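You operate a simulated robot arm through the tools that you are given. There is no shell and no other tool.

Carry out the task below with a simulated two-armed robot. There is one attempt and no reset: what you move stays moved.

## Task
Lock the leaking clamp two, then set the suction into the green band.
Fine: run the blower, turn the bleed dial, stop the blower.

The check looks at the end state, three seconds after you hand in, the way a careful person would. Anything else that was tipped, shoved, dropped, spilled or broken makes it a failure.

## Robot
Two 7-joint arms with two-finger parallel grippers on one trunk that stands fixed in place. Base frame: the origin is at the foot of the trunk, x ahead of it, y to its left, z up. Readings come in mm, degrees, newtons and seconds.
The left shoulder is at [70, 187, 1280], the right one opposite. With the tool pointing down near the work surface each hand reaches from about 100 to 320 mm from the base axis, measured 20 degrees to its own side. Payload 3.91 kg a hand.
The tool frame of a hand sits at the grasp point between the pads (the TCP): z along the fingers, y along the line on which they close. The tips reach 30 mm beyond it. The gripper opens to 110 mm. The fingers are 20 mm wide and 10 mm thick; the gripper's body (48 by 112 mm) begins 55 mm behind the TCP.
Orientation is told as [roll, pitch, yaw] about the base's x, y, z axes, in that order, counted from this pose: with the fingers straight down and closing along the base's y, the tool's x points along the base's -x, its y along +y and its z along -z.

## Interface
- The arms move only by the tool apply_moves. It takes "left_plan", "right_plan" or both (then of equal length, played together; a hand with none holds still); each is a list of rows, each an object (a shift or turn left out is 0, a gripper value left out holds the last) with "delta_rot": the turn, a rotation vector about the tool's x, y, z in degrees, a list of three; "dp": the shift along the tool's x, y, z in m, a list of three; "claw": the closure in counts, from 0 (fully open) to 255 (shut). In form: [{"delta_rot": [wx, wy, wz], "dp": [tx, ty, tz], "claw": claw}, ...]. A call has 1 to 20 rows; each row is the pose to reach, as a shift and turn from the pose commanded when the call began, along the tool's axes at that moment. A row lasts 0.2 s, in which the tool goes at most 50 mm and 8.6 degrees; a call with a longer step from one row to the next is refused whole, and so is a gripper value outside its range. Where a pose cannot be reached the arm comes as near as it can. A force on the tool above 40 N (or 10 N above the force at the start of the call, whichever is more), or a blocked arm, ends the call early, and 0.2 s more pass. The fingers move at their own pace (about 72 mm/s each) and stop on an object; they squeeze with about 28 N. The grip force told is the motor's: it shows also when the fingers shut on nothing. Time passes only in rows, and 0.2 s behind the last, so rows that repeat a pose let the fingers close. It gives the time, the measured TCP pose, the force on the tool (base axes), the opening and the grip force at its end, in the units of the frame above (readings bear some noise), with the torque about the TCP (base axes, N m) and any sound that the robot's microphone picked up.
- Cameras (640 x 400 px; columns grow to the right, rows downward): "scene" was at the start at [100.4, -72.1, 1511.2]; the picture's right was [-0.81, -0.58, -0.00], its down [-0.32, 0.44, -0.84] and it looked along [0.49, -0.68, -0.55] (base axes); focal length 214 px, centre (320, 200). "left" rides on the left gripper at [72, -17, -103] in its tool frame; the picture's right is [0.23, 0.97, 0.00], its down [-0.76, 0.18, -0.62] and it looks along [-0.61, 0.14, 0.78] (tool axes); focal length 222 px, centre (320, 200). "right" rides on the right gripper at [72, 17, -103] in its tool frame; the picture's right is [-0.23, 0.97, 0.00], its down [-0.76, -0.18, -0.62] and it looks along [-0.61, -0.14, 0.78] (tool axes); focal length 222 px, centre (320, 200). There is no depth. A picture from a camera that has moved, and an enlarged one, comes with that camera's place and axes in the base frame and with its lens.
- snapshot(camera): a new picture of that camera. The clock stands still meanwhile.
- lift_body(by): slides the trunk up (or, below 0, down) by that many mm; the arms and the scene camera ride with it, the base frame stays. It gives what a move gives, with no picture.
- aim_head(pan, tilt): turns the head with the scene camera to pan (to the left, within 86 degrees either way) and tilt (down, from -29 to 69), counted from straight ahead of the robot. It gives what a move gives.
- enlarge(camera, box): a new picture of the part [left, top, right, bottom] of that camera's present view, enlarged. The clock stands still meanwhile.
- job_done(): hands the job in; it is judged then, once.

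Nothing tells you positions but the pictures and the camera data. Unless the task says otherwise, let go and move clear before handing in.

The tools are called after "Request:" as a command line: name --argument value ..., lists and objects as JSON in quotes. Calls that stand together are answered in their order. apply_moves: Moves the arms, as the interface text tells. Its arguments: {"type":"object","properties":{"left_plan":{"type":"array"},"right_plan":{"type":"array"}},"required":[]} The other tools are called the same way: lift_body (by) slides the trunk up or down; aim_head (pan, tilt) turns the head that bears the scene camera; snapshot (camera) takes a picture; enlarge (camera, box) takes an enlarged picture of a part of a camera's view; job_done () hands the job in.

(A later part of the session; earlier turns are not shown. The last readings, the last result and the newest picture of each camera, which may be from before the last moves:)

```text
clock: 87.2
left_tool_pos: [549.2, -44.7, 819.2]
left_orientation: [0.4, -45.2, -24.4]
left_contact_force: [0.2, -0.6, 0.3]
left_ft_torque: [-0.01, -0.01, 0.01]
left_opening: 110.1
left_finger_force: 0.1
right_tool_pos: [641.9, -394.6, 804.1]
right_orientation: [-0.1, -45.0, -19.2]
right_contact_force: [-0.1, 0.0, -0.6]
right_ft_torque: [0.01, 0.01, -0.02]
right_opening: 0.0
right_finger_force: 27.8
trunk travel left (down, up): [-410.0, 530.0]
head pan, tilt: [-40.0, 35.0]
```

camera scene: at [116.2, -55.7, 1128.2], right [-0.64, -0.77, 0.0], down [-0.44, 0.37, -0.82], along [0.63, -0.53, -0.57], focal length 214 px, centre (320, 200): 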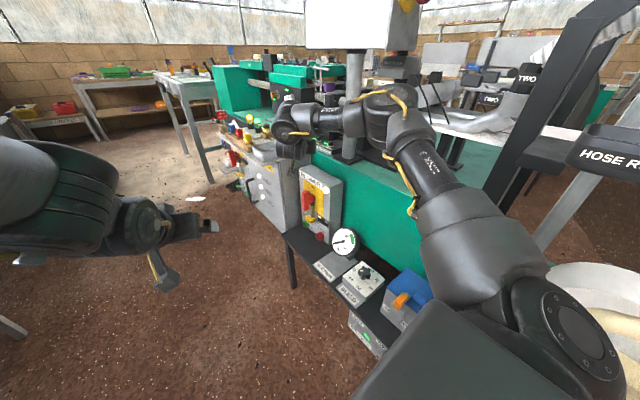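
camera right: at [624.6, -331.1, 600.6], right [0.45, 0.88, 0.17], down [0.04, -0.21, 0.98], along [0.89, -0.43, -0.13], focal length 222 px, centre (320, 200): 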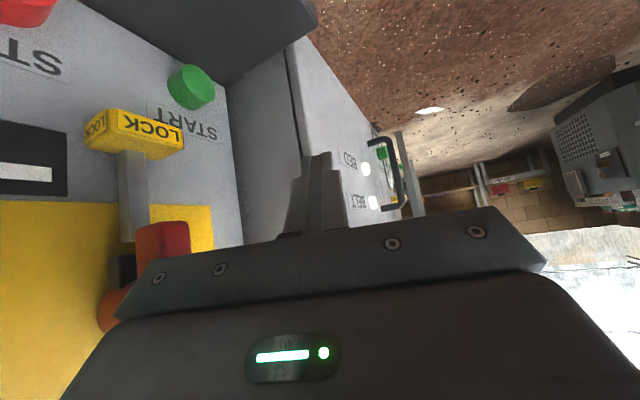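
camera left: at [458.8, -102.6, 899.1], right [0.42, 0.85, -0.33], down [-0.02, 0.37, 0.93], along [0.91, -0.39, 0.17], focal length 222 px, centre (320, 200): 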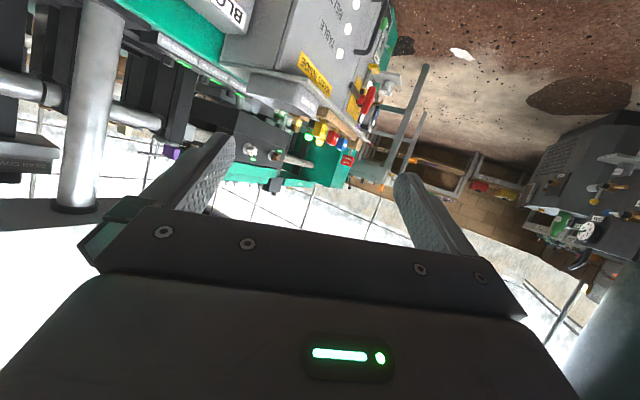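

Request:
lift_body --by -150

Request:
apply_moves --right_plan '[{"delta_rot": [-2.56, -7.3, -1.72], "dp": [0.0022, 0.0158, 0.0233]}, {"delta_rot": [-5.12, -14.6, -3.45], "dp": [0.0043, 0.0316, 0.0466]}, {"delta_rot": [-7.68, -21.9, -5.17], "dp": [0.0065, 0.0474, 0.0699]}, {"delta_rot": [-7.68, -21.9, -5.17], "dp": [0.0065, 0.0474, 0.0699]}]'

Request:
snapshot --camera "right"

Request:
snapshot --camera "scene"

```text
clock: 89.0
left_tool_pos: [548.0, -44.9, 670.1]
left_orientation: [0.4, -45.3, -24.5]
left_contact_force: [-0.3, -0.3, 0.2]
left_ft_torque: [-0.01, -0.02, 0.01]
left_opening: 109.7
left_finger_force: 0.1
right_tool_pos: [641.6, -394.2, 653.9]
right_orientation: [-0.1, -45.1, -19.2]
right_contact_force: [-1.0, -0.3, 0.1]
right_ft_torque: [0.0, 0.03, 0.0]
right_opening: 0.2
right_finger_force: 28.6
trunk travel left (down, up): [-260.0, 680.0]
head pan, tilt: [-40.0, 35.0]
```

```text
clock: 90.0
left_tool_pos: [549.3, -44.0, 670.4]
left_orientation: [0.4, -45.3, -24.3]
left_contact_force: [-0.2, -1.0, 0.8]
left_ft_torque: [0.01, 0.0, 0.0]
left_opening: 110.3
left_finger_force: 0.1
right_tool_pos: [698.9, -365.3, 600.2]
right_orientation: [-0.3, -67.1, -9.8]
right_contact_force: [1.1, 0.2, 0.7]
right_ft_torque: [0.02, 0.02, -0.01]
right_opening: 0.2
right_finger_force: 27.8
trunk travel left (down, up): [-260.0, 680.0]
head pan, tilt: [-40.0, 35.0]
```

```text
taken
camera right: at [580.1, -326.7, 572.9], right [0.26, 0.94, 0.21], down [-0.3, -0.12, 0.94], along [0.92, -0.31, 0.26], focal length 222 px, centre (320, 200)
```

right: 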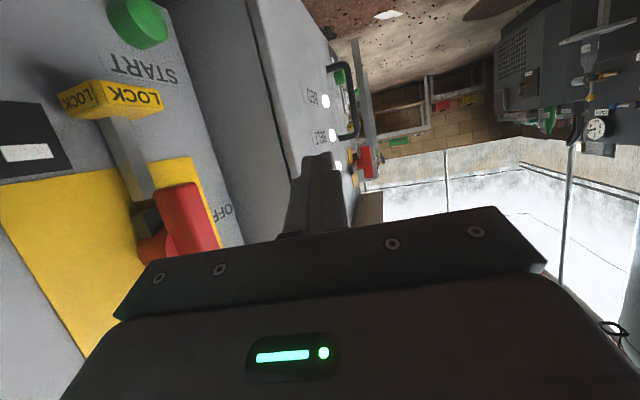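

```text
taken
camera scene: at [116.0, -55.6, 978.3], right [-0.64, -0.77, 0.0], down [-0.44, 0.37, -0.82], along [0.63, -0.53, -0.57], focal length 214 px, centre (320, 200)
```

scene: 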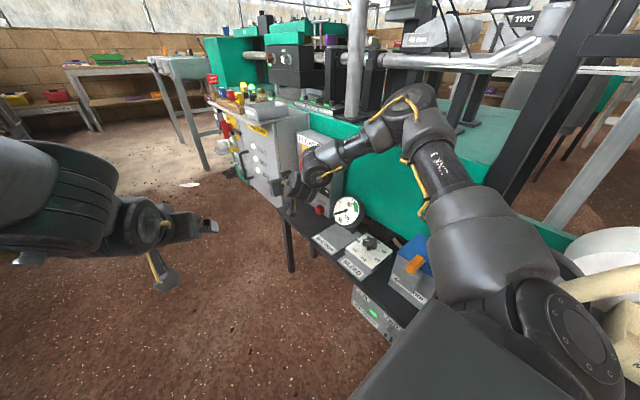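

This pose is freely reachable. The padlock spans about x 666–704, z 519–549, front at y ≈ -455; the handle's front is at y ≈ -452. I'll go down in front of them in small steps.

Request:
apply_moves --right_plan '[{"dp": [0.0166, 0.0008, 0.012]}, {"dp": [0.0332, 0.0016, 0.0241]}, {"dp": [0.0498, 0.0024, 0.0361]}, {"dp": [0.0498, 0.0024, 0.0361]}]'

```text
clock: 91.0
left_tool_pos: [549.8, -44.8, 669.8]
left_orientation: [0.5, -45.3, -24.5]
left_contact_force: [-0.4, 0.5, 0.1]
left_ft_torque: [0.02, -0.01, -0.01]
left_opening: 110.1
left_finger_force: 0.0
right_tool_pos: [711.2, -365.9, 544.1]
right_orientation: [-0.1, -67.1, -9.9]
right_contact_force: [-0.8, 0.1, -0.1]
right_ft_torque: [0.0, -0.01, 0.0]
right_opening: 0.0
right_finger_force: 28.0
right hand out of reach, approached as far as the arm can: row 3, 4
trunk travel left (down, up): [-260.0, 680.0]
head pan, tilt: [-40.0, 35.0]
```

A slight limit again going down relative to the shoulder, so I'll let the trunk do the lowering: 70 mm brings the hand to START's height.

Request:
lift_body --by -70

Request:
snapshot --camera "right"

Request:
aim_head --pan -45 --tilt 35

Request:
snapshot --camera "scene"

Request:
enlarge --camera "scene" --box '[220, 100, 400, 300]'

```text
clock: 92.1
left_tool_pos: [546.9, -44.5, 600.2]
left_orientation: [0.4, -45.2, -24.4]
left_contact_force: [-0.9, 0.0, 0.5]
left_ft_torque: [-0.01, 0.02, -0.02]
left_opening: 110.1
left_finger_force: 0.0
right_tool_pos: [711.4, -366.1, 473.0]
right_orientation: [-0.2, -67.1, -9.9]
right_contact_force: [0.4, -0.5, 1.3]
right_ft_torque: [-0.02, 0.0, -0.02]
right_opening: 0.0
right_finger_force: 28.3
trunk travel left (down, up): [-190.0, 750.0]
head pan, tilt: [-40.0, 35.0]
```

```text
taken
camera right: at [592.2, -328.3, 446.8], right [0.26, 0.94, 0.21], down [-0.3, -0.13, 0.94], along [0.92, -0.31, 0.25], focal length 222 px, centre (320, 200)
```

right: 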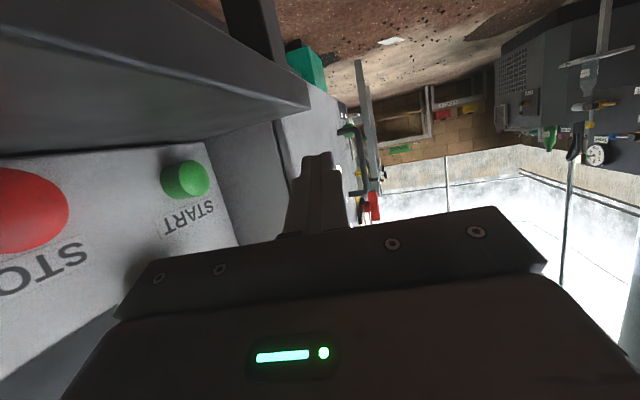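

```text
clock: 92.7
left_tool_pos: [548.6, -44.4, 600.3]
left_orientation: [0.5, -45.3, -24.4]
left_contact_force: [0.0, 0.8, -0.1]
left_ft_torque: [0.0, -0.04, -0.04]
left_opening: 109.9
left_finger_force: 0.1
right_tool_pos: [711.3, -365.9, 474.6]
right_orientation: [-0.1, -67.0, -9.9]
right_contact_force: [-0.2, 0.0, -0.5]
right_ft_torque: [0.0, 0.01, -0.01]
right_opening: 0.1
right_finger_force: 27.9
trunk travel left (down, up): [-190.0, 750.0]
head pan, tilt: [-45.0, 35.0]
```

```text
taken
camera scene: at [110.9, -61.4, 908.2], right [-0.71, -0.71, 0.0], down [-0.41, 0.41, -0.82], along [0.58, -0.58, -0.57], focal length 214 px, centre (320, 200)
```

scene: 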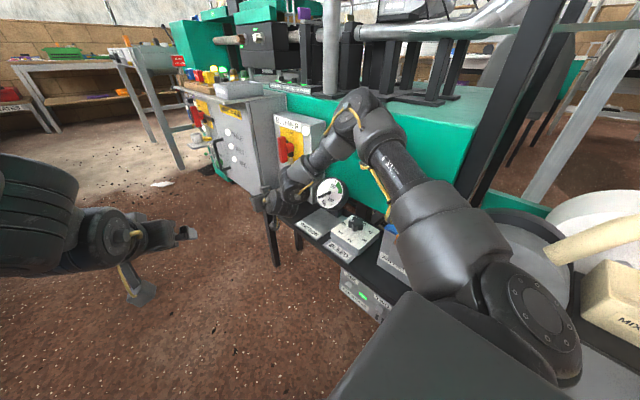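

```text
2.00 times, centred on (310, 200) of scene
camera zoom: at [110.9, -61.4, 908.2], right [-0.71, -0.71, 0.0], down [-0.41, 0.41, -0.82], along [0.58, -0.58, -0.57], focal length 429 px, centre (340, 200)
```

zoom: 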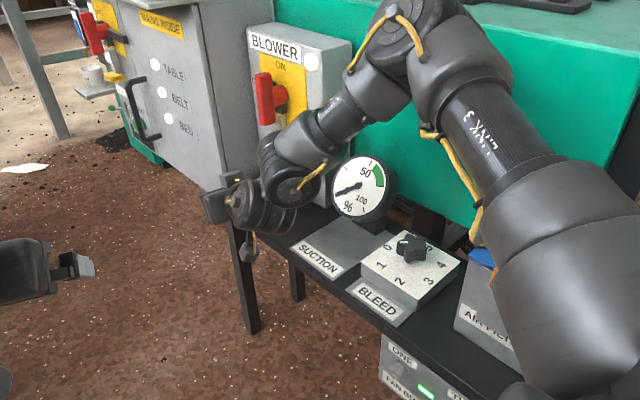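

The hand is at START's height. START's cap centre is near [740, y front -470, z 453]. I'll open the gripper here; the finger on the panel side will still be about 35 mm from START.

Request:
apply_moves --right_plan '[{"claw": 0}, {"claw": 0}, {"claw": 0}, {"claw": 0}, {"claw": 0}]'

Request:
snapshot --camera "right"

```text
clock: 93.9
left_tool_pos: [548.2, -44.5, 599.0]
left_orientation: [0.4, -45.3, -24.5]
left_contact_force: [-0.2, -0.7, 0.0]
left_ft_torque: [0.01, 0.04, -0.02]
left_opening: 110.0
left_finger_force: 0.1
right_tool_pos: [710.9, -366.2, 473.8]
right_orientation: [-0.2, -67.0, -9.8]
right_contact_force: [-0.8, -0.7, 0.6]
right_ft_torque: [0.0, 0.01, 0.0]
right_opening: 110.0
right_finger_force: 0.0
trunk travel left (down, up): [-190.0, 750.0]
head pan, tilt: [-45.0, 35.0]
```

```text
taken
camera right: at [592.3, -328.4, 446.5], right [0.26, 0.94, 0.21], down [-0.3, -0.13, 0.94], along [0.92, -0.31, 0.25], focal length 222 px, centre (320, 200)
```

right: 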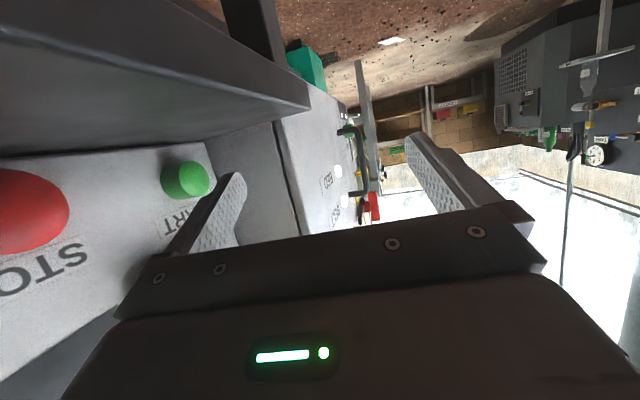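

Request:
apply_moves --right_plan '[{"dp": [-0.0013, -0.0108, 0.0081]}, {"dp": [-0.0025, -0.0216, 0.0162]}, {"dp": [-0.0025, -0.0216, 0.0162]}]'

Request:
snapshot --camera "right"

Request:
enlarge --camera "scene" --box '[240, 120, 380, 260]'

```text
clock: 94.7
left_tool_pos: [549.3, -44.4, 599.8]
left_orientation: [0.4, -45.3, -24.4]
left_contact_force: [-0.6, -0.1, -0.4]
left_ft_torque: [0.0, 0.01, 0.03]
left_opening: 110.0
left_finger_force: 0.0
right_tool_pos: [723.0, -389.3, 469.0]
right_orientation: [-0.2, -67.0, -9.9]
right_contact_force: [-0.6, 0.4, 0.3]
right_ft_torque: [0.01, 0.01, 0.02]
right_opening: 109.9
right_finger_force: 0.1
trunk travel left (down, up): [-190.0, 750.0]
head pan, tilt: [-45.0, 35.0]
```

```text
taken
camera right: at [603.7, -352.6, 442.2], right [0.26, 0.94, 0.21], down [-0.3, -0.13, 0.94], along [0.92, -0.31, 0.25], focal length 222 px, centre (320, 200)
```

right: 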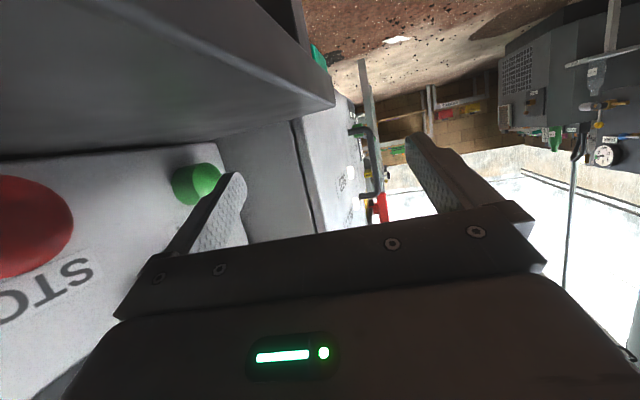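

```text
2.86 times, centred on (310, 190) of scene
camera zoom: at [110.9, -61.4, 908.2], right [-0.71, -0.71, 0.0], down [-0.41, 0.41, -0.82], along [0.58, -0.58, -0.57], focal length 613 px, centre (349, 229)
```

zoom: 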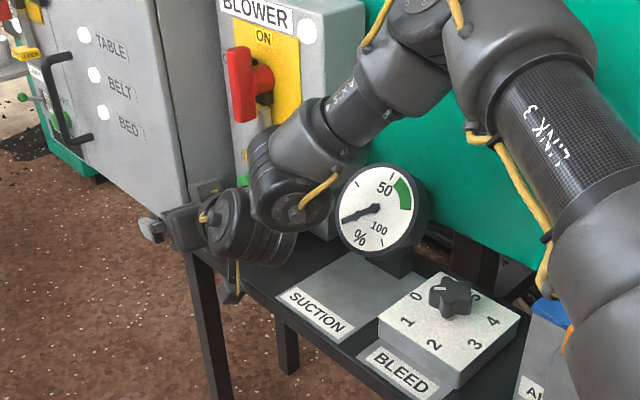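

The finger is just in front of START with nothing else near. Now I'll press in small steps, watching the force and listening for sound.

Request:
apply_moves --right_plan '[{"dp": [-0.0003, -0.0049, 0.0008]}, {"dp": [-0.0007, -0.0099, 0.0016]}, {"dp": [-0.0009, -0.0138, 0.0022]}, {"dp": [-0.0012, -0.0177, 0.0028]}]'

Request:
snapshot --camera "right"

Request:
enlarge --camera "scene" --box '[240, 120, 380, 260]'

```text
clock: 95.7
left_tool_pos: [548.9, -45.3, 600.6]
left_orientation: [0.4, -45.3, -24.4]
left_contact_force: [1.0, -0.8, -0.1]
left_ft_torque: [0.02, 0.01, -0.01]
left_opening: 109.8
left_finger_force: 0.1
right_tool_pos: [723.4, -408.8, 469.7]
right_orientation: [-0.1, -66.9, -9.7]
right_contact_force: [0.7, -0.1, -0.8]
right_ft_torque: [-0.02, 0.0, 0.01]
right_opening: 109.8
right_finger_force: 0.1
trunk travel left (down, up): [-190.0, 750.0]
head pan, tilt: [-45.0, 35.0]
```

```text
taken
camera right: at [603.7, -370.0, 442.5], right [0.26, 0.94, 0.21], down [-0.3, -0.13, 0.94], along [0.92, -0.3, 0.25], focal length 222 px, centre (320, 200)
```

right: 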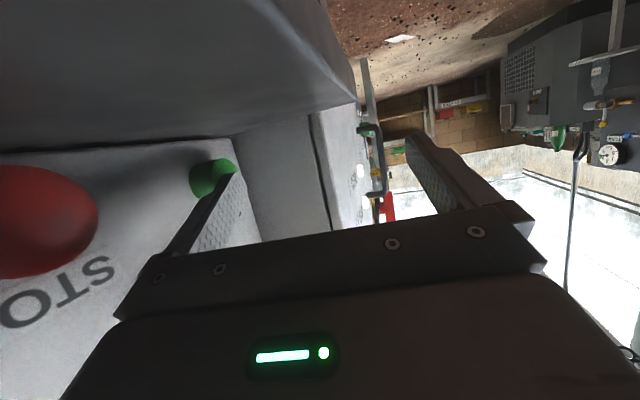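

```text
2.86 times, centred on (310, 190) of scene
camera zoom: at [110.9, -61.4, 908.2], right [-0.71, -0.71, 0.0], down [-0.41, 0.41, -0.82], along [0.58, -0.58, -0.57], focal length 613 px, centre (349, 229)
```

zoom: 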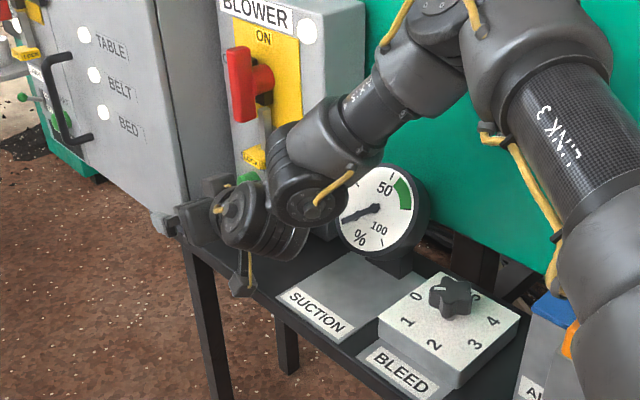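

Request:
apply_moves --right_plan '[{"dp": [-0.0002, -0.003, 0.0005]}, {"dp": [-0.0004, -0.006, 0.001]}, {"dp": [-0.0006, -0.009, 0.0014]}]'

Request:
snapshot --camera "right"

```text
clock: 96.5
left_tool_pos: [548.2, -44.4, 600.3]
left_orientation: [0.4, -45.4, -24.5]
left_contact_force: [-0.1, 0.2, 0.7]
left_ft_torque: [-0.04, 0.01, -0.02]
left_opening: 110.0
left_finger_force: 0.1
right_tool_pos: [721.9, -418.0, 469.0]
right_orientation: [-0.3, -67.0, -9.8]
right_contact_force: [0.2, 2.0, 0.3]
right_ft_torque: [0.04, 0.0, 0.0]
right_opening: 109.0
right_finger_force: 0.0
trunk travel left (down, up): [-190.0, 750.0]
head pan, tilt: [-45.0, 35.0]
```

```text
taken
camera right: at [603.8, -379.3, 442.3], right [0.26, 0.94, 0.21], down [-0.3, -0.13, 0.94], along [0.92, -0.3, 0.25], focal length 222 px, centre (320, 200)
```

right: 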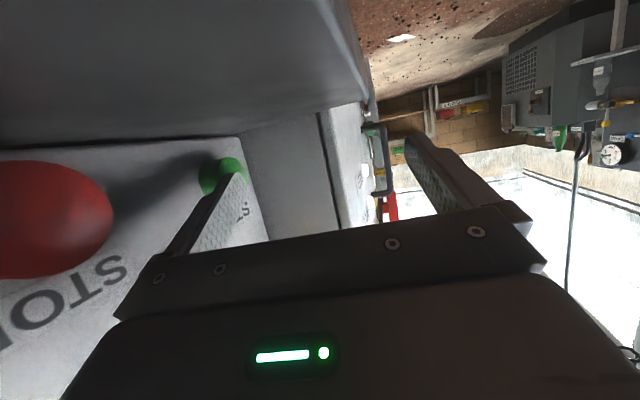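

Contact is beginning (2 N, the finger just touching START). I'll press further.

Request:
apply_moves --right_plan '[{"dp": [-0.0003, -0.0039, 0.0006], "claw": 0}, {"dp": [-0.0005, -0.0079, 0.0013], "claw": 0}, {"dp": [-0.0008, -0.0118, 0.0019], "claw": 0}, {"dp": [-0.0008, -0.0118, 0.0019], "claw": 0}]'

Request:
snapshot --camera "right"

Request:
enlarge --camera "scene" --box '[240, 120, 380, 260]'

```text
clock: 97.5
left_tool_pos: [549.5, -44.1, 600.3]
left_orientation: [0.4, -45.3, -24.2]
left_contact_force: [0.1, -0.5, -0.2]
left_ft_torque: [0.02, -0.01, 0.0]
left_opening: 109.7
left_finger_force: 0.0
right_tool_pos: [724.0, -427.5, 468.6]
right_orientation: [0.0, -67.0, -9.9]
right_contact_force: [-3.6, 20.6, -2.5]
right_ft_torque: [0.25, 0.05, 0.23]
right_opening: 100.2
right_finger_force: 0.0
trunk travel left (down, up): [-190.0, 750.0]
head pan, tilt: [-45.0, 35.0]
heard: click
```

```text
taken
camera right: at [604.2, -389.7, 442.8], right [0.25, 0.94, 0.21], down [-0.3, -0.13, 0.94], along [0.92, -0.3, 0.25], focal length 222 px, centre (320, 200)
```

right: 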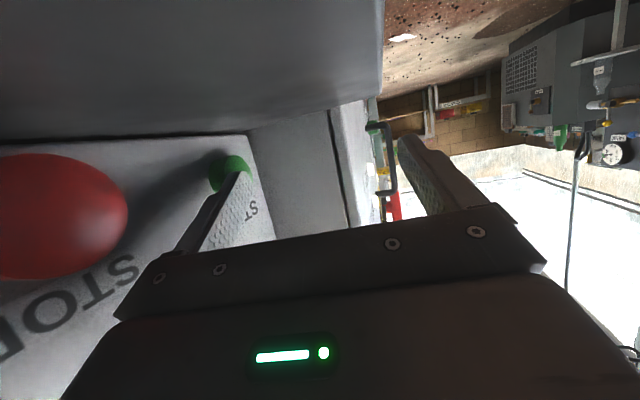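

```text
2.86 times, centred on (310, 190) of scene
camera zoom: at [111.1, -60.3, 908.2], right [-0.71, -0.71, 0.0], down [-0.41, 0.4, -0.82], along [0.58, -0.58, -0.57], focal length 613 px, centre (349, 229)
```

zoom: 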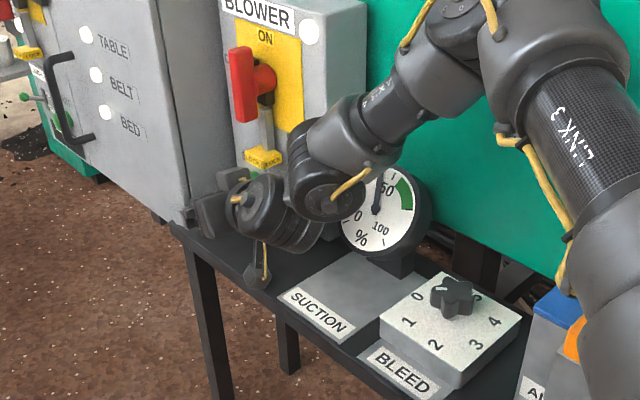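

I heard a click and the gauge needle has risen, so the blower is running. I'll back off from the button and read the gauge.

Request:
apply_moves --right_plan '[{"dp": [0.0007, 0.0099, -0.0016]}, {"dp": [0.0017, 0.0246, -0.0039]}, {"dp": [0.0027, 0.0394, -0.0063]}, {"dp": [0.0027, 0.0394, -0.0063]}]'

Request:
snapshot --camera "right"

Request:
enlarge --camera "scene" --box '[270, 150, 390, 270]'

```text
clock: 98.5
left_tool_pos: [548.9, -43.9, 600.8]
left_orientation: [0.5, -45.3, -24.3]
left_contact_force: [-0.3, 0.3, -0.6]
left_ft_torque: [0.02, -0.03, 0.0]
left_opening: 110.0
left_finger_force: 0.0
right_tool_pos: [722.6, -389.7, 469.7]
right_orientation: [-0.2, -67.0, -9.8]
right_contact_force: [-0.1, -0.2, -0.1]
right_ft_torque: [0.02, 0.01, -0.04]
right_opening: 110.0
right_finger_force: 0.0
trunk travel left (down, up): [-190.0, 750.0]
head pan, tilt: [-45.0, 35.0]
```

```text
taken
camera right: at [603.8, -351.7, 442.9], right [0.26, 0.94, 0.21], down [-0.3, -0.13, 0.94], along [0.92, -0.31, 0.25], focal length 222 px, centre (320, 200)
```

right: 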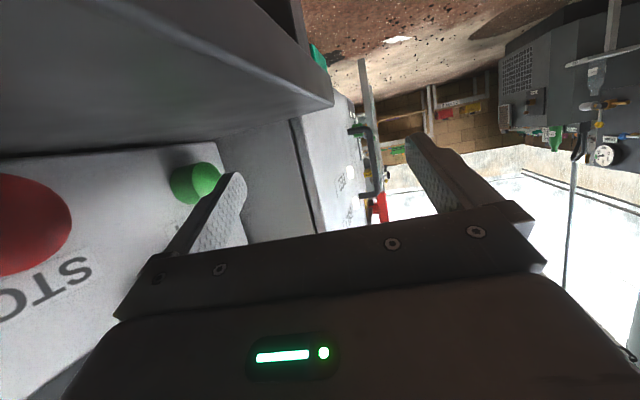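

```text
3.33 times, centred on (330, 210) of scene
camera zoom: at [110.9, -61.3, 908.2], right [-0.71, -0.71, 0.0], down [-0.41, 0.41, -0.82], along [0.58, -0.58, -0.57], focal length 715 px, centre (287, 167)
```

zoom: 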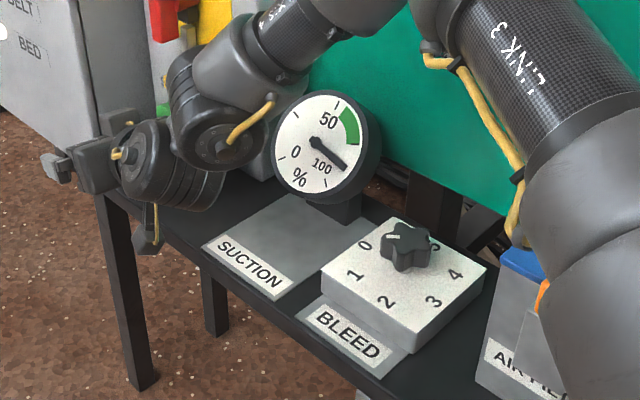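

The needle has settled near 95 %, well above the green band (about 55–75 %), so the bleed must be opened by turning it up from about 0.6. I'll close the gripper, step away from the panel and lift clear before going to the dial.

Request:
apply_moves --right_plan '[{"dp": [0.0013, 0.0108, -0.0081], "claw": 255}, {"dp": [0.0025, 0.0216, -0.0162], "claw": 255}, {"dp": [0.0025, 0.0216, -0.0162], "claw": 255}, {"dp": [0.0025, 0.0216, -0.0162], "claw": 255}, {"dp": [0.0025, 0.0216, -0.0162], "claw": 255}]'

Request:
lift_body --by 220

Request:
enlarge --camera "scene" --box '[240, 150, 400, 310]'

```text
clock: 99.7
left_tool_pos: [549.1, -44.3, 600.9]
left_orientation: [0.4, -45.2, -24.4]
left_contact_force: [-0.7, -0.3, 0.2]
left_ft_torque: [-0.03, 0.0, 0.0]
left_opening: 110.1
left_finger_force: 0.0
right_tool_pos: [710.6, -364.7, 474.4]
right_orientation: [-0.2, -67.1, -9.9]
right_contact_force: [-1.4, -0.6, 0.8]
right_ft_torque: [0.02, -0.04, 0.01]
right_opening: 0.0
right_finger_force: 27.7
trunk travel left (down, up): [-190.0, 750.0]
head pan, tilt: [-45.0, 35.0]
```

```text
clock: 102.0
left_tool_pos: [548.1, -44.4, 820.0]
left_orientation: [0.4, -45.2, -24.3]
left_contact_force: [0.7, -0.3, 0.2]
left_ft_torque: [0.04, -0.03, 0.0]
left_opening: 110.1
left_finger_force: 0.0
right_tool_pos: [711.3, -365.1, 693.5]
right_orientation: [-0.1, -66.9, -9.9]
right_contact_force: [-0.2, -0.5, 0.1]
right_ft_torque: [-0.03, 0.03, 0.02]
right_opening: 0.0
right_finger_force: 28.0
trunk travel left (down, up): [-410.0, 530.0]
head pan, tilt: [-45.0, 35.0]
```

```text
2.50 times, centred on (320, 230) of scene
camera zoom: at [111.1, -61.4, 1128.1], right [-0.71, -0.71, 0.0], down [-0.41, 0.41, -0.82], along [0.58, -0.58, -0.57], focal length 536 px, centre (320, 125)
```

zoom: 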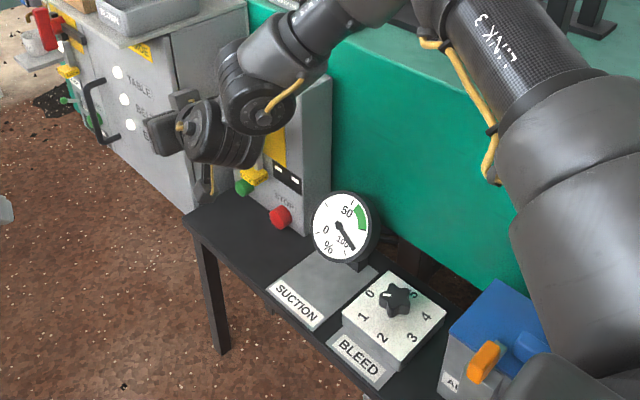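

Request:
apply_moves --right_plan '[{"delta_rot": [0.68, 4.49, 0.5], "dp": [-0.0152, -0.012, -0.0296]}, {"delta_rot": [1.35, 8.98, 1.0], "dp": [-0.0303, -0.0239, -0.0591]}, {"delta_rot": [2.03, 13.5, 1.5], "dp": [-0.0455, -0.0359, -0.0887]}, {"delta_rot": [2.71, 18.0, 2.0], "dp": [-0.0607, -0.0479, -0.1182]}, {"delta_rot": [3.38, 22.5, 2.5], "dp": [-0.0758, -0.0598, -0.1478]}, {"delta_rot": [4.06, 26.95, 3.0], "dp": [-0.091, -0.0718, -0.1773]}, {"delta_rot": [4.06, 26.95, 3.0], "dp": [-0.091, -0.0718, -0.1773]}]'

Request:
apply_moves --right_plan '[{"delta_rot": [-1.28, 5.92, -2.74], "dp": [0.0073, -0.0152, -0.015]}, {"delta_rot": [-2.57, 11.84, -5.48], "dp": [0.0146, -0.0304, -0.0299]}, {"delta_rot": [-3.85, 17.76, -8.22], "dp": [0.0219, -0.0457, -0.0449]}, {"delta_rot": [-5.14, 23.68, -10.96], "dp": [0.0292, -0.0609, -0.0598]}, {"delta_rot": [-6.42, 29.6, -13.7], "dp": [0.0365, -0.0761, -0.0748]}, {"delta_rot": [-6.42, 29.6, -13.7], "dp": [0.0365, -0.0761, -0.0748]}]'

```text
clock: 103.7
left_tool_pos: [548.7, -44.1, 818.6]
left_orientation: [0.4, -45.2, -24.4]
left_contact_force: [0.0, -0.4, -0.8]
left_ft_torque: [-0.03, 0.0, 0.03]
left_opening: 110.1
left_finger_force: 0.0
right_tool_pos: [573.6, -414.2, 845.4]
right_orientation: [-0.1, -40.0, -14.8]
right_contact_force: [0.6, -0.5, 1.3]
right_ft_torque: [-0.06, -0.02, 0.06]
right_opening: 0.0
right_finger_force: 27.9
trunk travel left (down, up): [-410.0, 530.0]
head pan, tilt: [-45.0, 35.0]
```

```text
clock: 105.0
left_tool_pos: [548.4, -44.1, 820.0]
left_orientation: [0.4, -45.4, -24.4]
left_contact_force: [-0.5, -0.1, -0.3]
left_ft_torque: [0.0, 0.01, 0.01]
left_opening: 110.2
left_finger_force: 0.1
right_tool_pos: [479.9, -467.6, 880.6]
right_orientation: [-0.1, -10.2, 0.1]
right_contact_force: [-0.5, 0.0, 0.6]
right_ft_torque: [0.01, -0.04, -0.04]
right_opening: 0.0
right_finger_force: 27.7
trunk travel left (down, up): [-410.0, 530.0]
head pan, tilt: [-45.0, 35.0]
```

Request:
apply_moves --right_plan '[{"delta_rot": [0, 3.4, 0], "dp": [0.0334, -0.0047, -0.0026]}, {"delta_rot": [0, 6.8, 0], "dp": [0.0668, -0.0093, -0.0053]}, {"delta_rot": [0, 10.2, 0], "dp": [0.1002, -0.014, -0.0079]}, {"delta_rot": [0, 10.2, 0], "dp": [0.1002, -0.014, -0.0079]}]'

Request:
snapshot --camera "right"

Request:
enlarge --camera "right" --box '[250, 20, 410, 140]'

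Request:
enlarge --camera "scene" --box '[280, 190, 380, 290]'

```text
clock: 106.0
left_tool_pos: [549.6, -44.1, 820.0]
left_orientation: [0.4, -45.2, -24.4]
left_contact_force: [-0.6, -0.2, -0.7]
left_ft_torque: [0.0, 0.02, 0.0]
left_opening: 110.1
left_finger_force: 0.0
right_tool_pos: [380.5, -482.3, 870.7]
right_orientation: [0.0, 0.0, 0.0]
right_contact_force: [0.0, 0.1, 0.7]
right_ft_torque: [0.02, 0.01, -0.02]
right_opening: 0.0
right_finger_force: 28.1
trunk travel left (down, up): [-410.0, 530.0]
head pan, tilt: [-45.0, 35.0]
```

```text
taken
camera right: at [307.5, -465.3, 972.9], right [0.23, 0.97, 0.0], down [0.76, -0.18, 0.62], along [0.61, -0.14, -0.78], focal length 222 px, centre (320, 200)
```

right: 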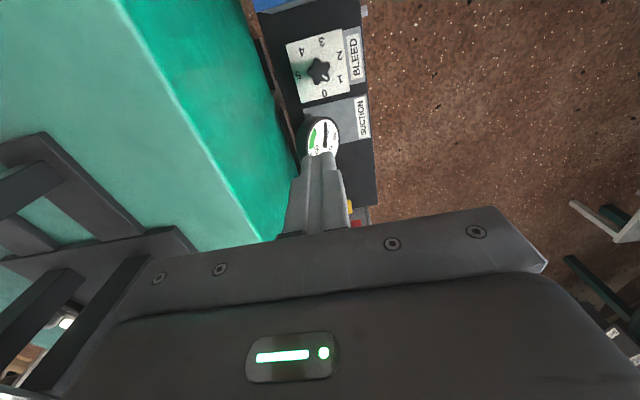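

```text
3.33 times, centred on (330, 80) of right
camera zoom: at [307.5, -465.3, 972.9], right [0.23, 0.97, 0.0], down [0.76, -0.18, 0.62], along [0.61, -0.14, -0.78], focal length 740 px, centre (287, 600)
```

zoom: 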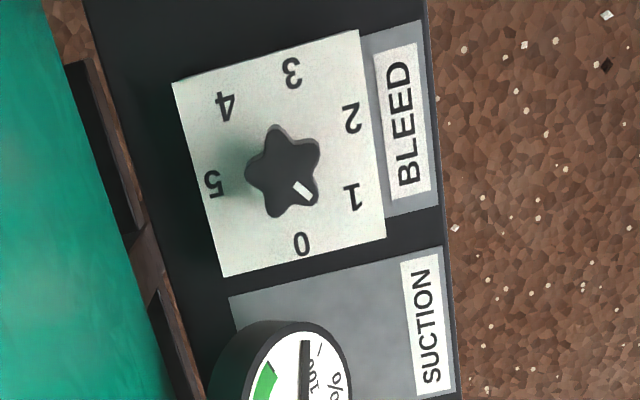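

```text
4.00 times, centred on (330, 240) of scene
camera zoom: at [111.4, -61.3, 1128.1], right [-0.71, -0.71, 0.0], down [-0.41, 0.41, -0.82], along [0.58, -0.58, -0.57], focal length 858 px, centre (280, 40)
```

zoom: 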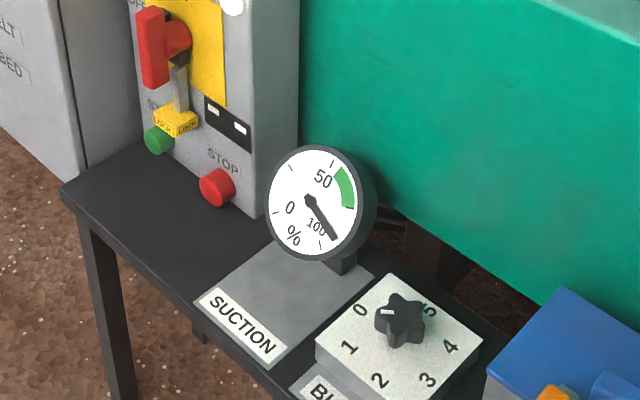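

Needle at about 95 %. The dial centre is near [380, -484.5] with its top at z ≈ 490, pointer at about 0.6 on a scale rising counter-clockwise (from above), 53° per step. I'll lower the trunk so the hand hangs just above the knob.

Request:
lift_body --by -320

Request:
snapshot --camera "right"

Request:
snapshot --camera "scene"

Request:
enlarge --camera "right" --box '[230, 100, 410, 230]'

```text
clock: 107.9
left_tool_pos: [535.8, -28.2, 635.7]
left_orientation: [0.6, -47.6, -24.8]
left_contact_force: [-1.7, -1.4, 1.8]
left_ft_torque: [0.11, 0.0, 0.12]
left_opening: 110.0
left_finger_force: 0.0
right_tool_pos: [366.9, -468.6, 656.9]
right_orientation: [-2.5, 6.2, 0.9]
right_contact_force: [-3.0, -1.4, -5.2]
right_ft_torque: [0.15, -0.15, -0.02]
right_opening: 0.0
right_finger_force: 28.5
trunk travel left (down, up): [-220.0, 720.0]
head pan, tilt: [-45.0, 35.0]
stopped: the arm was blocked; the commanded pose is now the measured one
```

```text
taken
camera right: at [304.4, -448.8, 767.2], right [0.21, 0.98, -0.06], down [0.83, -0.14, 0.54], along [0.52, -0.17, -0.84], focal length 222 px, centre (320, 200)
```

right: 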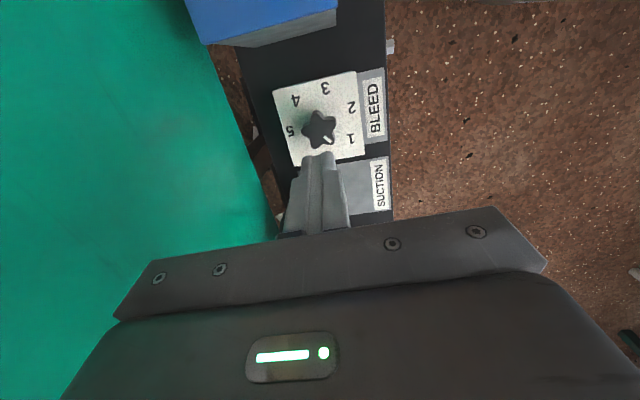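

```text
taken
camera scene: at [209.9, -31.5, 940.8], right [-0.69, -0.72, 0.09], down [-0.49, 0.37, -0.79], along [0.53, -0.59, -0.61], focal length 214 px, centre (320, 200)
```

scene: 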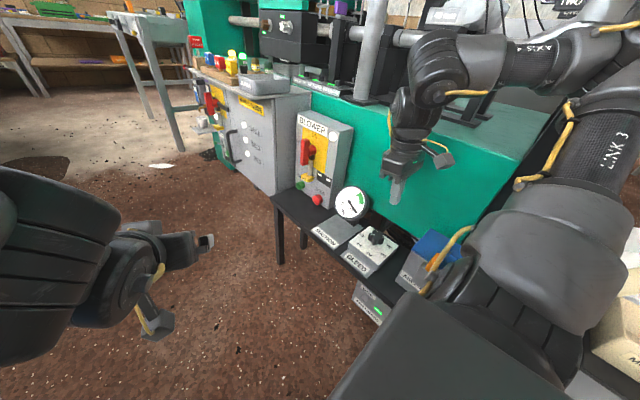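

```text
3.08 times, centred on (320, 165) of right
camera zoom: at [304.4, -448.8, 767.2], right [0.21, 0.98, -0.06], down [0.83, -0.14, 0.54], along [0.52, -0.17, -0.84], focal length 684 px, centre (320, 308)
```

zoom: 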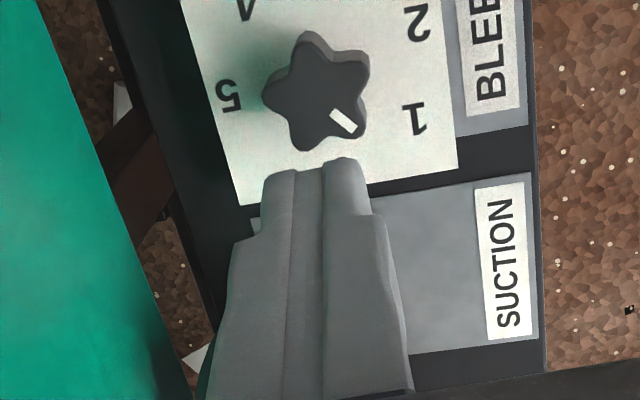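

The trunk was blocked and leaned forward: the right elbow must have come down on something on the right side. I'll raise it back at once and look.

Request:
lift_body --by 60

Request:
aim_head --pan -80 --tilt 30

Request:
snapshot --camera "scene"

```text
clock: 108.2
left_tool_pos: [462.5, -34.1, 684.1]
left_orientation: [4.8, -53.6, -26.3]
left_contact_force: [0.3, 2.8, 2.1]
left_ft_torque: [-0.1, 0.14, -0.16]
left_opening: 110.1
left_finger_force: 0.2
right_tool_pos: [288.2, -479.1, 631.8]
right_orientation: [-0.2, 8.1, 4.2]
right_contact_force: [2.3, 0.0, 0.2]
right_ft_torque: [-0.02, 0.21, 0.0]
right_opening: 0.0
right_finger_force: 27.8
trunk travel left (down, up): [-222.0, 718.0]
head pan, tilt: [-45.0, 35.0]
stopped: the arm was blocked; the commanded pose is now the measured one
```

```text
clock: 109.2
left_tool_pos: [460.8, -62.6, 666.8]
left_orientation: [7.6, -51.4, -31.8]
left_contact_force: [0.3, 0.1, -0.5]
left_ft_torque: [-0.02, 0.0, 0.01]
left_opening: 110.2
left_finger_force: 0.1
right_tool_pos: [278.1, -498.1, 651.7]
right_orientation: [0.0, 2.0, -0.6]
right_contact_force: [-0.6, 0.1, 0.0]
right_ft_torque: [0.0, -0.03, 0.03]
right_opening: 0.0
right_finger_force: 28.7
trunk travel left (down, up): [-222.0, 718.0]
head pan, tilt: [-80.0, 30.0]
```

```text
taken
camera scene: at [64.2, -86.1, 948.6], right [-0.98, -0.17, 0.0], down [-0.09, 0.49, -0.87], along [0.15, -0.85, -0.5], focal length 214 px, centre (320, 200)
```

scene: 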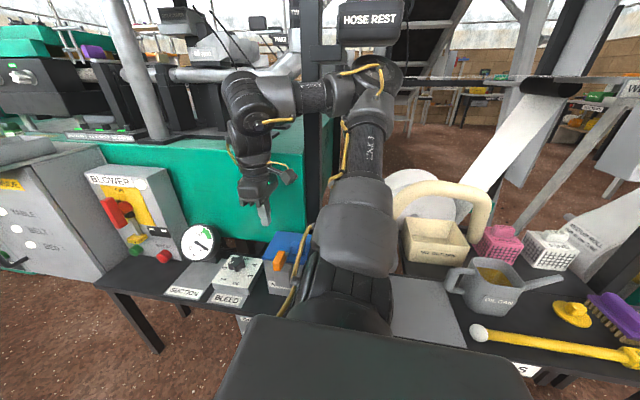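

The trunk is upright again. There is a black HOSE REST on a post close to the right elbow; I'll look closely to see whether it was touched.

Request:
enlarge --camera "scene" --box '[280, 0, 480, 200]'

Request:
aim_head --pan -80 --tilt 0

Request:
snapshot --camera "scene"

```text
2.00 times, centred on (380, 100) of scene
camera zoom: at [64.2, -86.1, 948.6], right [-0.98, -0.17, 0.0], down [-0.09, 0.49, -0.87], along [0.15, -0.85, -0.5], focal length 429 px, centre (200, 400)
```

zoom: 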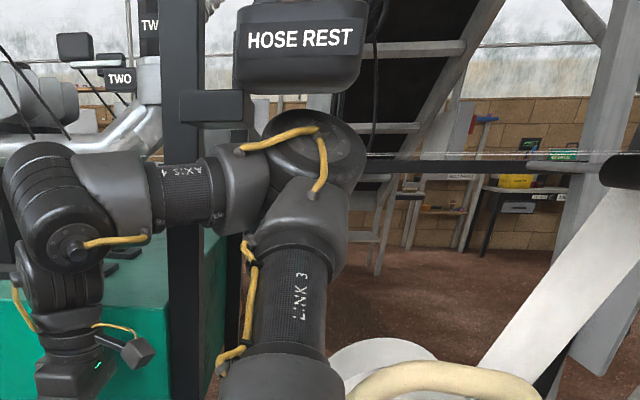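

```text
clock: 110.2
left_tool_pos: [459.5, -62.7, 666.0]
left_orientation: [7.6, -51.3, -31.9]
left_contact_force: [0.2, 0.6, 0.6]
left_ft_torque: [-0.04, -0.01, 0.01]
left_opening: 110.0
left_finger_force: 0.1
right_tool_pos: [274.7, -497.6, 650.1]
right_orientation: [0.0, 2.1, -0.6]
right_contact_force: [-0.8, -0.8, 0.7]
right_ft_torque: [-0.01, 0.02, 0.0]
right_opening: 0.2
right_finger_force: 28.4
trunk travel left (down, up): [-222.0, 718.0]
head pan, tilt: [-80.0, 0.0]
```

```text
taken
camera scene: at [64.3, -85.7, 996.7], right [-0.98, -0.17, 0.0], down [0.0, 0.0, -1.0], along [0.17, -0.98, 0.0], focal length 214 px, centre (320, 200)
```

scene: 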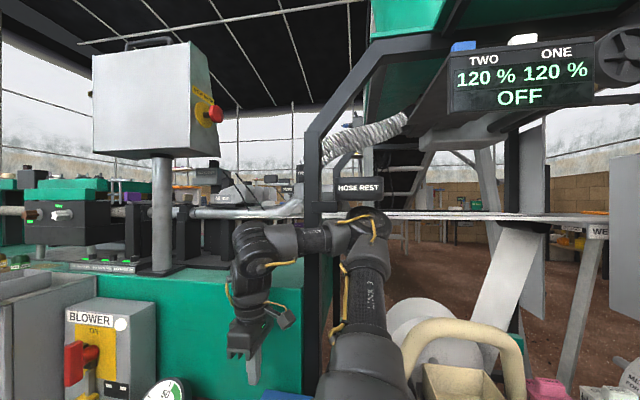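

The HOSE REST is a bracket fixed to the frame and looks unchanged; my elbow slid past it and is now just under it. The way out is forward: moving the hand ahead takes the elbow from under it. I'll do that gently.

Request:
apply_moves --right_plan '[{"dp": [-0.01, 0, 0]}, {"dp": [-0.02, 0, 0]}]'

Request:
snapshot --camera "scene"

```text
clock: 110.8
left_tool_pos: [459.1, -62.7, 666.7]
left_orientation: [7.7, -51.3, -32.0]
left_contact_force: [0.3, -0.5, 0.1]
left_ft_torque: [-0.01, 0.01, 0.02]
left_opening: 109.8
left_finger_force: 0.1
right_tool_pos: [295.6, -498.6, 650.3]
right_orientation: [0.0, 2.0, -0.6]
right_contact_force: [0.1, -0.2, -0.6]
right_ft_torque: [0.03, 0.0, -0.01]
right_opening: 0.0
right_finger_force: 27.8
trunk travel left (down, up): [-222.0, 718.0]
head pan, tilt: [-80.0, 0.0]
```

```text
taken
camera scene: at [63.8, -86.1, 996.5], right [-0.98, -0.17, 0.0], down [0.0, 0.0, -1.0], along [0.17, -0.98, 0.0], focal length 214 px, centre (320, 200)
```

scene: 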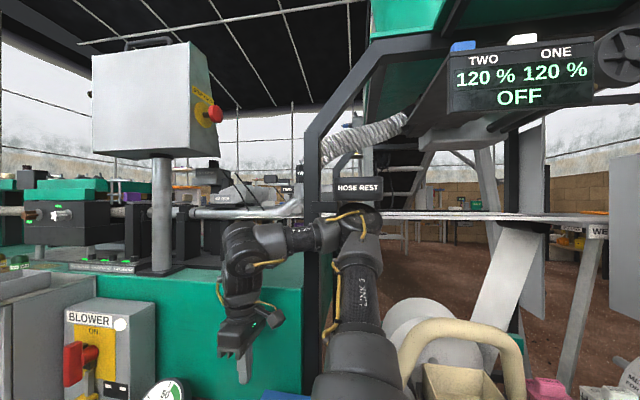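

Request:
apply_moves --right_plan '[{"delta_rot": [0, -1, -0.3], "dp": [-0.025, 0.003, 0]}, {"delta_rot": [0, -2, -0.6], "dp": [-0.05, 0.006, 0]}, {"delta_rot": [0, -2, -0.6], "dp": [-0.075, 0.01, 0]}, {"delta_rot": [0, -2, -0.6], "dp": [-0.1, 0.014, 0]}, {"delta_rot": [0, -2, -0.6], "dp": [-0.125, 0.014, 0]}, {"delta_rot": [0, -2, -0.6], "dp": [-0.125, 0.014, 0]}]'

Request:
snapshot --camera "scene"

Request:
snapshot --camera "right"

```text
clock: 112.0
left_tool_pos: [449.1, -106.6, 680.9]
left_orientation: [9.0, -52.6, -36.6]
left_contact_force: [-0.5, -1.0, 1.9]
left_ft_torque: [0.1, 0.04, 0.1]
left_opening: 110.3
left_finger_force: 0.0
right_tool_pos: [361.3, -522.9, 655.4]
right_orientation: [5.1, -1.7, -2.8]
right_contact_force: [13.7, 180.6, -100.8]
right_ft_torque: [-10.77, 3.5, 4.3]
right_opening: 0.0
right_finger_force: 27.5
trunk travel left (down, up): [-222.0, 718.0]
head pan, tilt: [-80.0, 0.0]
stopped in row 5 (right hand): the force on the tool passed its limit at 90 N (the readings are from after the stop); the commanded pose is now the measured one
```

```text
taken
camera scene: at [-27.9, -191.9, 997.3], right [-0.99, 0.11, -0.04], down [0.05, 0.09, -1.0], along [-0.11, -0.99, -0.09], focal length 214 px, centre (320, 200)
```

scene: 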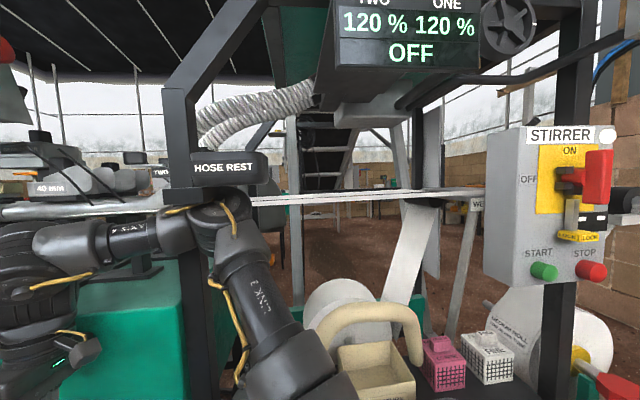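

```text
taken
camera right: at [286.9, -513.0, 756.5], right [0.27, 0.96, 0.09], down [0.73, -0.27, 0.63], along [0.63, -0.1, -0.77], focal length 222 px, centre (320, 200)
```

right: 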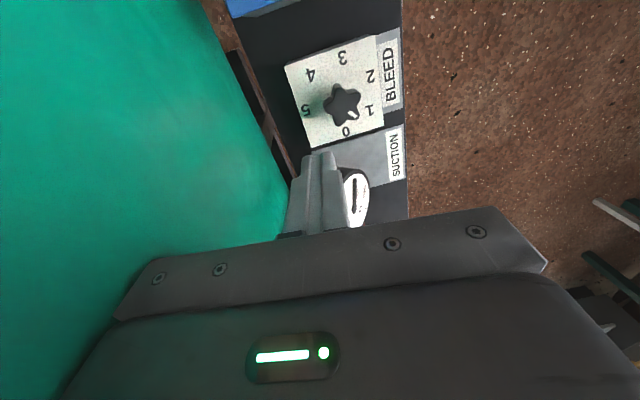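

The elbow has jammed against the frame post behind the bracket, and the hand is being squeezed. I'll undo this move straight away, in small steps back and inward.

Request:
apply_moves --right_plan '[{"dp": [0.008, 0.006, 0]}, {"dp": [0.02, 0.012, 0]}, {"dp": [0.035, 0.018, 0]}, {"dp": [0.05, 0.024, 0]}, {"dp": [0.065, 0.028, 0]}]'

Request:
snapshot --camera "scene"

```text
clock: 112.2
left_tool_pos: [557.5, 110.6, 675.3]
left_orientation: [7.1, -47.0, -20.0]
left_contact_force: [1.3, 1.1, 2.4]
left_ft_torque: [0.11, 0.27, -0.06]
left_opening: 110.3
left_finger_force: 0.1
right_tool_pos: [410.1, -444.2, 631.0]
right_orientation: [-2.8, -6.9, 9.6]
right_contact_force: [-5.9, -2.0, 7.4]
right_ft_torque: [0.16, -0.44, 0.07]
right_opening: 0.2
right_finger_force: 28.1
trunk travel left (down, up): [-222.0, 718.0]
head pan, tilt: [-80.0, 0.0]
stopped in row 1 (right hand): the force on the tool passed its limit at 277 N (the readings are from after the stop); the commanded pose is now the measured one
```

```text
taken
camera scene: at [-11.1, -93.0, 1016.5], right [-0.97, 0.22, -0.05], down [0.04, -0.06, -1.0], along [-0.22, -0.97, 0.05], focal length 214 px, centre (320, 200)
```

scene: 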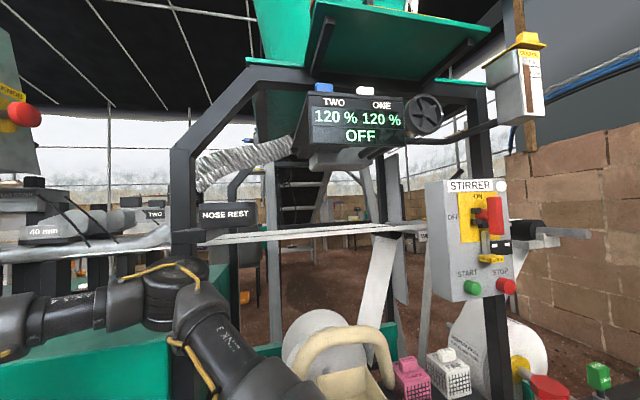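

It slipped free. I'll hold still to let everything settle, then inspect.

Request:
apply_moves --right_plan '[{"dp": [0, 0, 0]}, {"dp": [0, 0, 0]}, {"dp": [0, 0, 0]}, {"dp": [0, 0, 0]}, {"dp": [0, 0, 0]}]'

Request:
snapshot --camera "scene"

Request:
snapshot --camera "right"

```text
clock: 112.5
left_tool_pos: [479.0, 342.8, 659.5]
left_orientation: [11.9, -45.4, 4.6]
left_contact_force: [4.3, -6.1, 4.6]
left_ft_torque: [0.23, 0.44, 0.38]
left_opening: 110.0
left_finger_force: 0.0
right_tool_pos: [584.2, -231.2, 748.0]
right_orientation: [10.6, -34.3, 29.5]
right_contact_force: [-42.9, 17.7, -15.4]
right_ft_torque: [-0.49, -3.14, -2.03]
right_opening: 0.0
right_finger_force: 28.3
trunk travel left (down, up): [-222.0, 718.0]
head pan, tilt: [-80.0, 0.0]
stopped in row 1 (left hand): the arm was blocked; the commanded pose is now the measured one
```

```text
taken
camera scene: at [99.8, -127.9, 1002.9], right [-0.98, -0.19, 0.03], down [-0.03, 0.0, -1.0], along [0.19, -0.98, -0.01], focal length 214 px, centre (320, 200)
```

scene: 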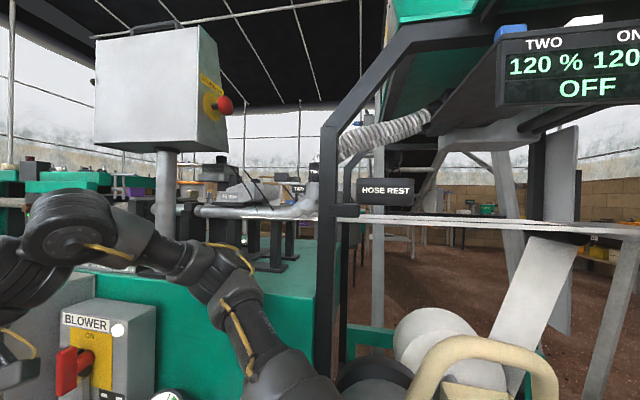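

```text
taken
camera right: at [482.8, -292.3, 792.7], right [-0.4, 0.88, 0.28], down [0.4, -0.1, 0.91], along [0.82, 0.47, -0.31], focal length 222 px, centre (320, 200)
```

right: 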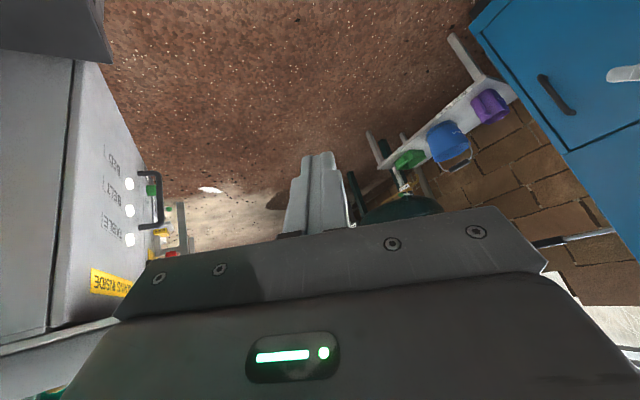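

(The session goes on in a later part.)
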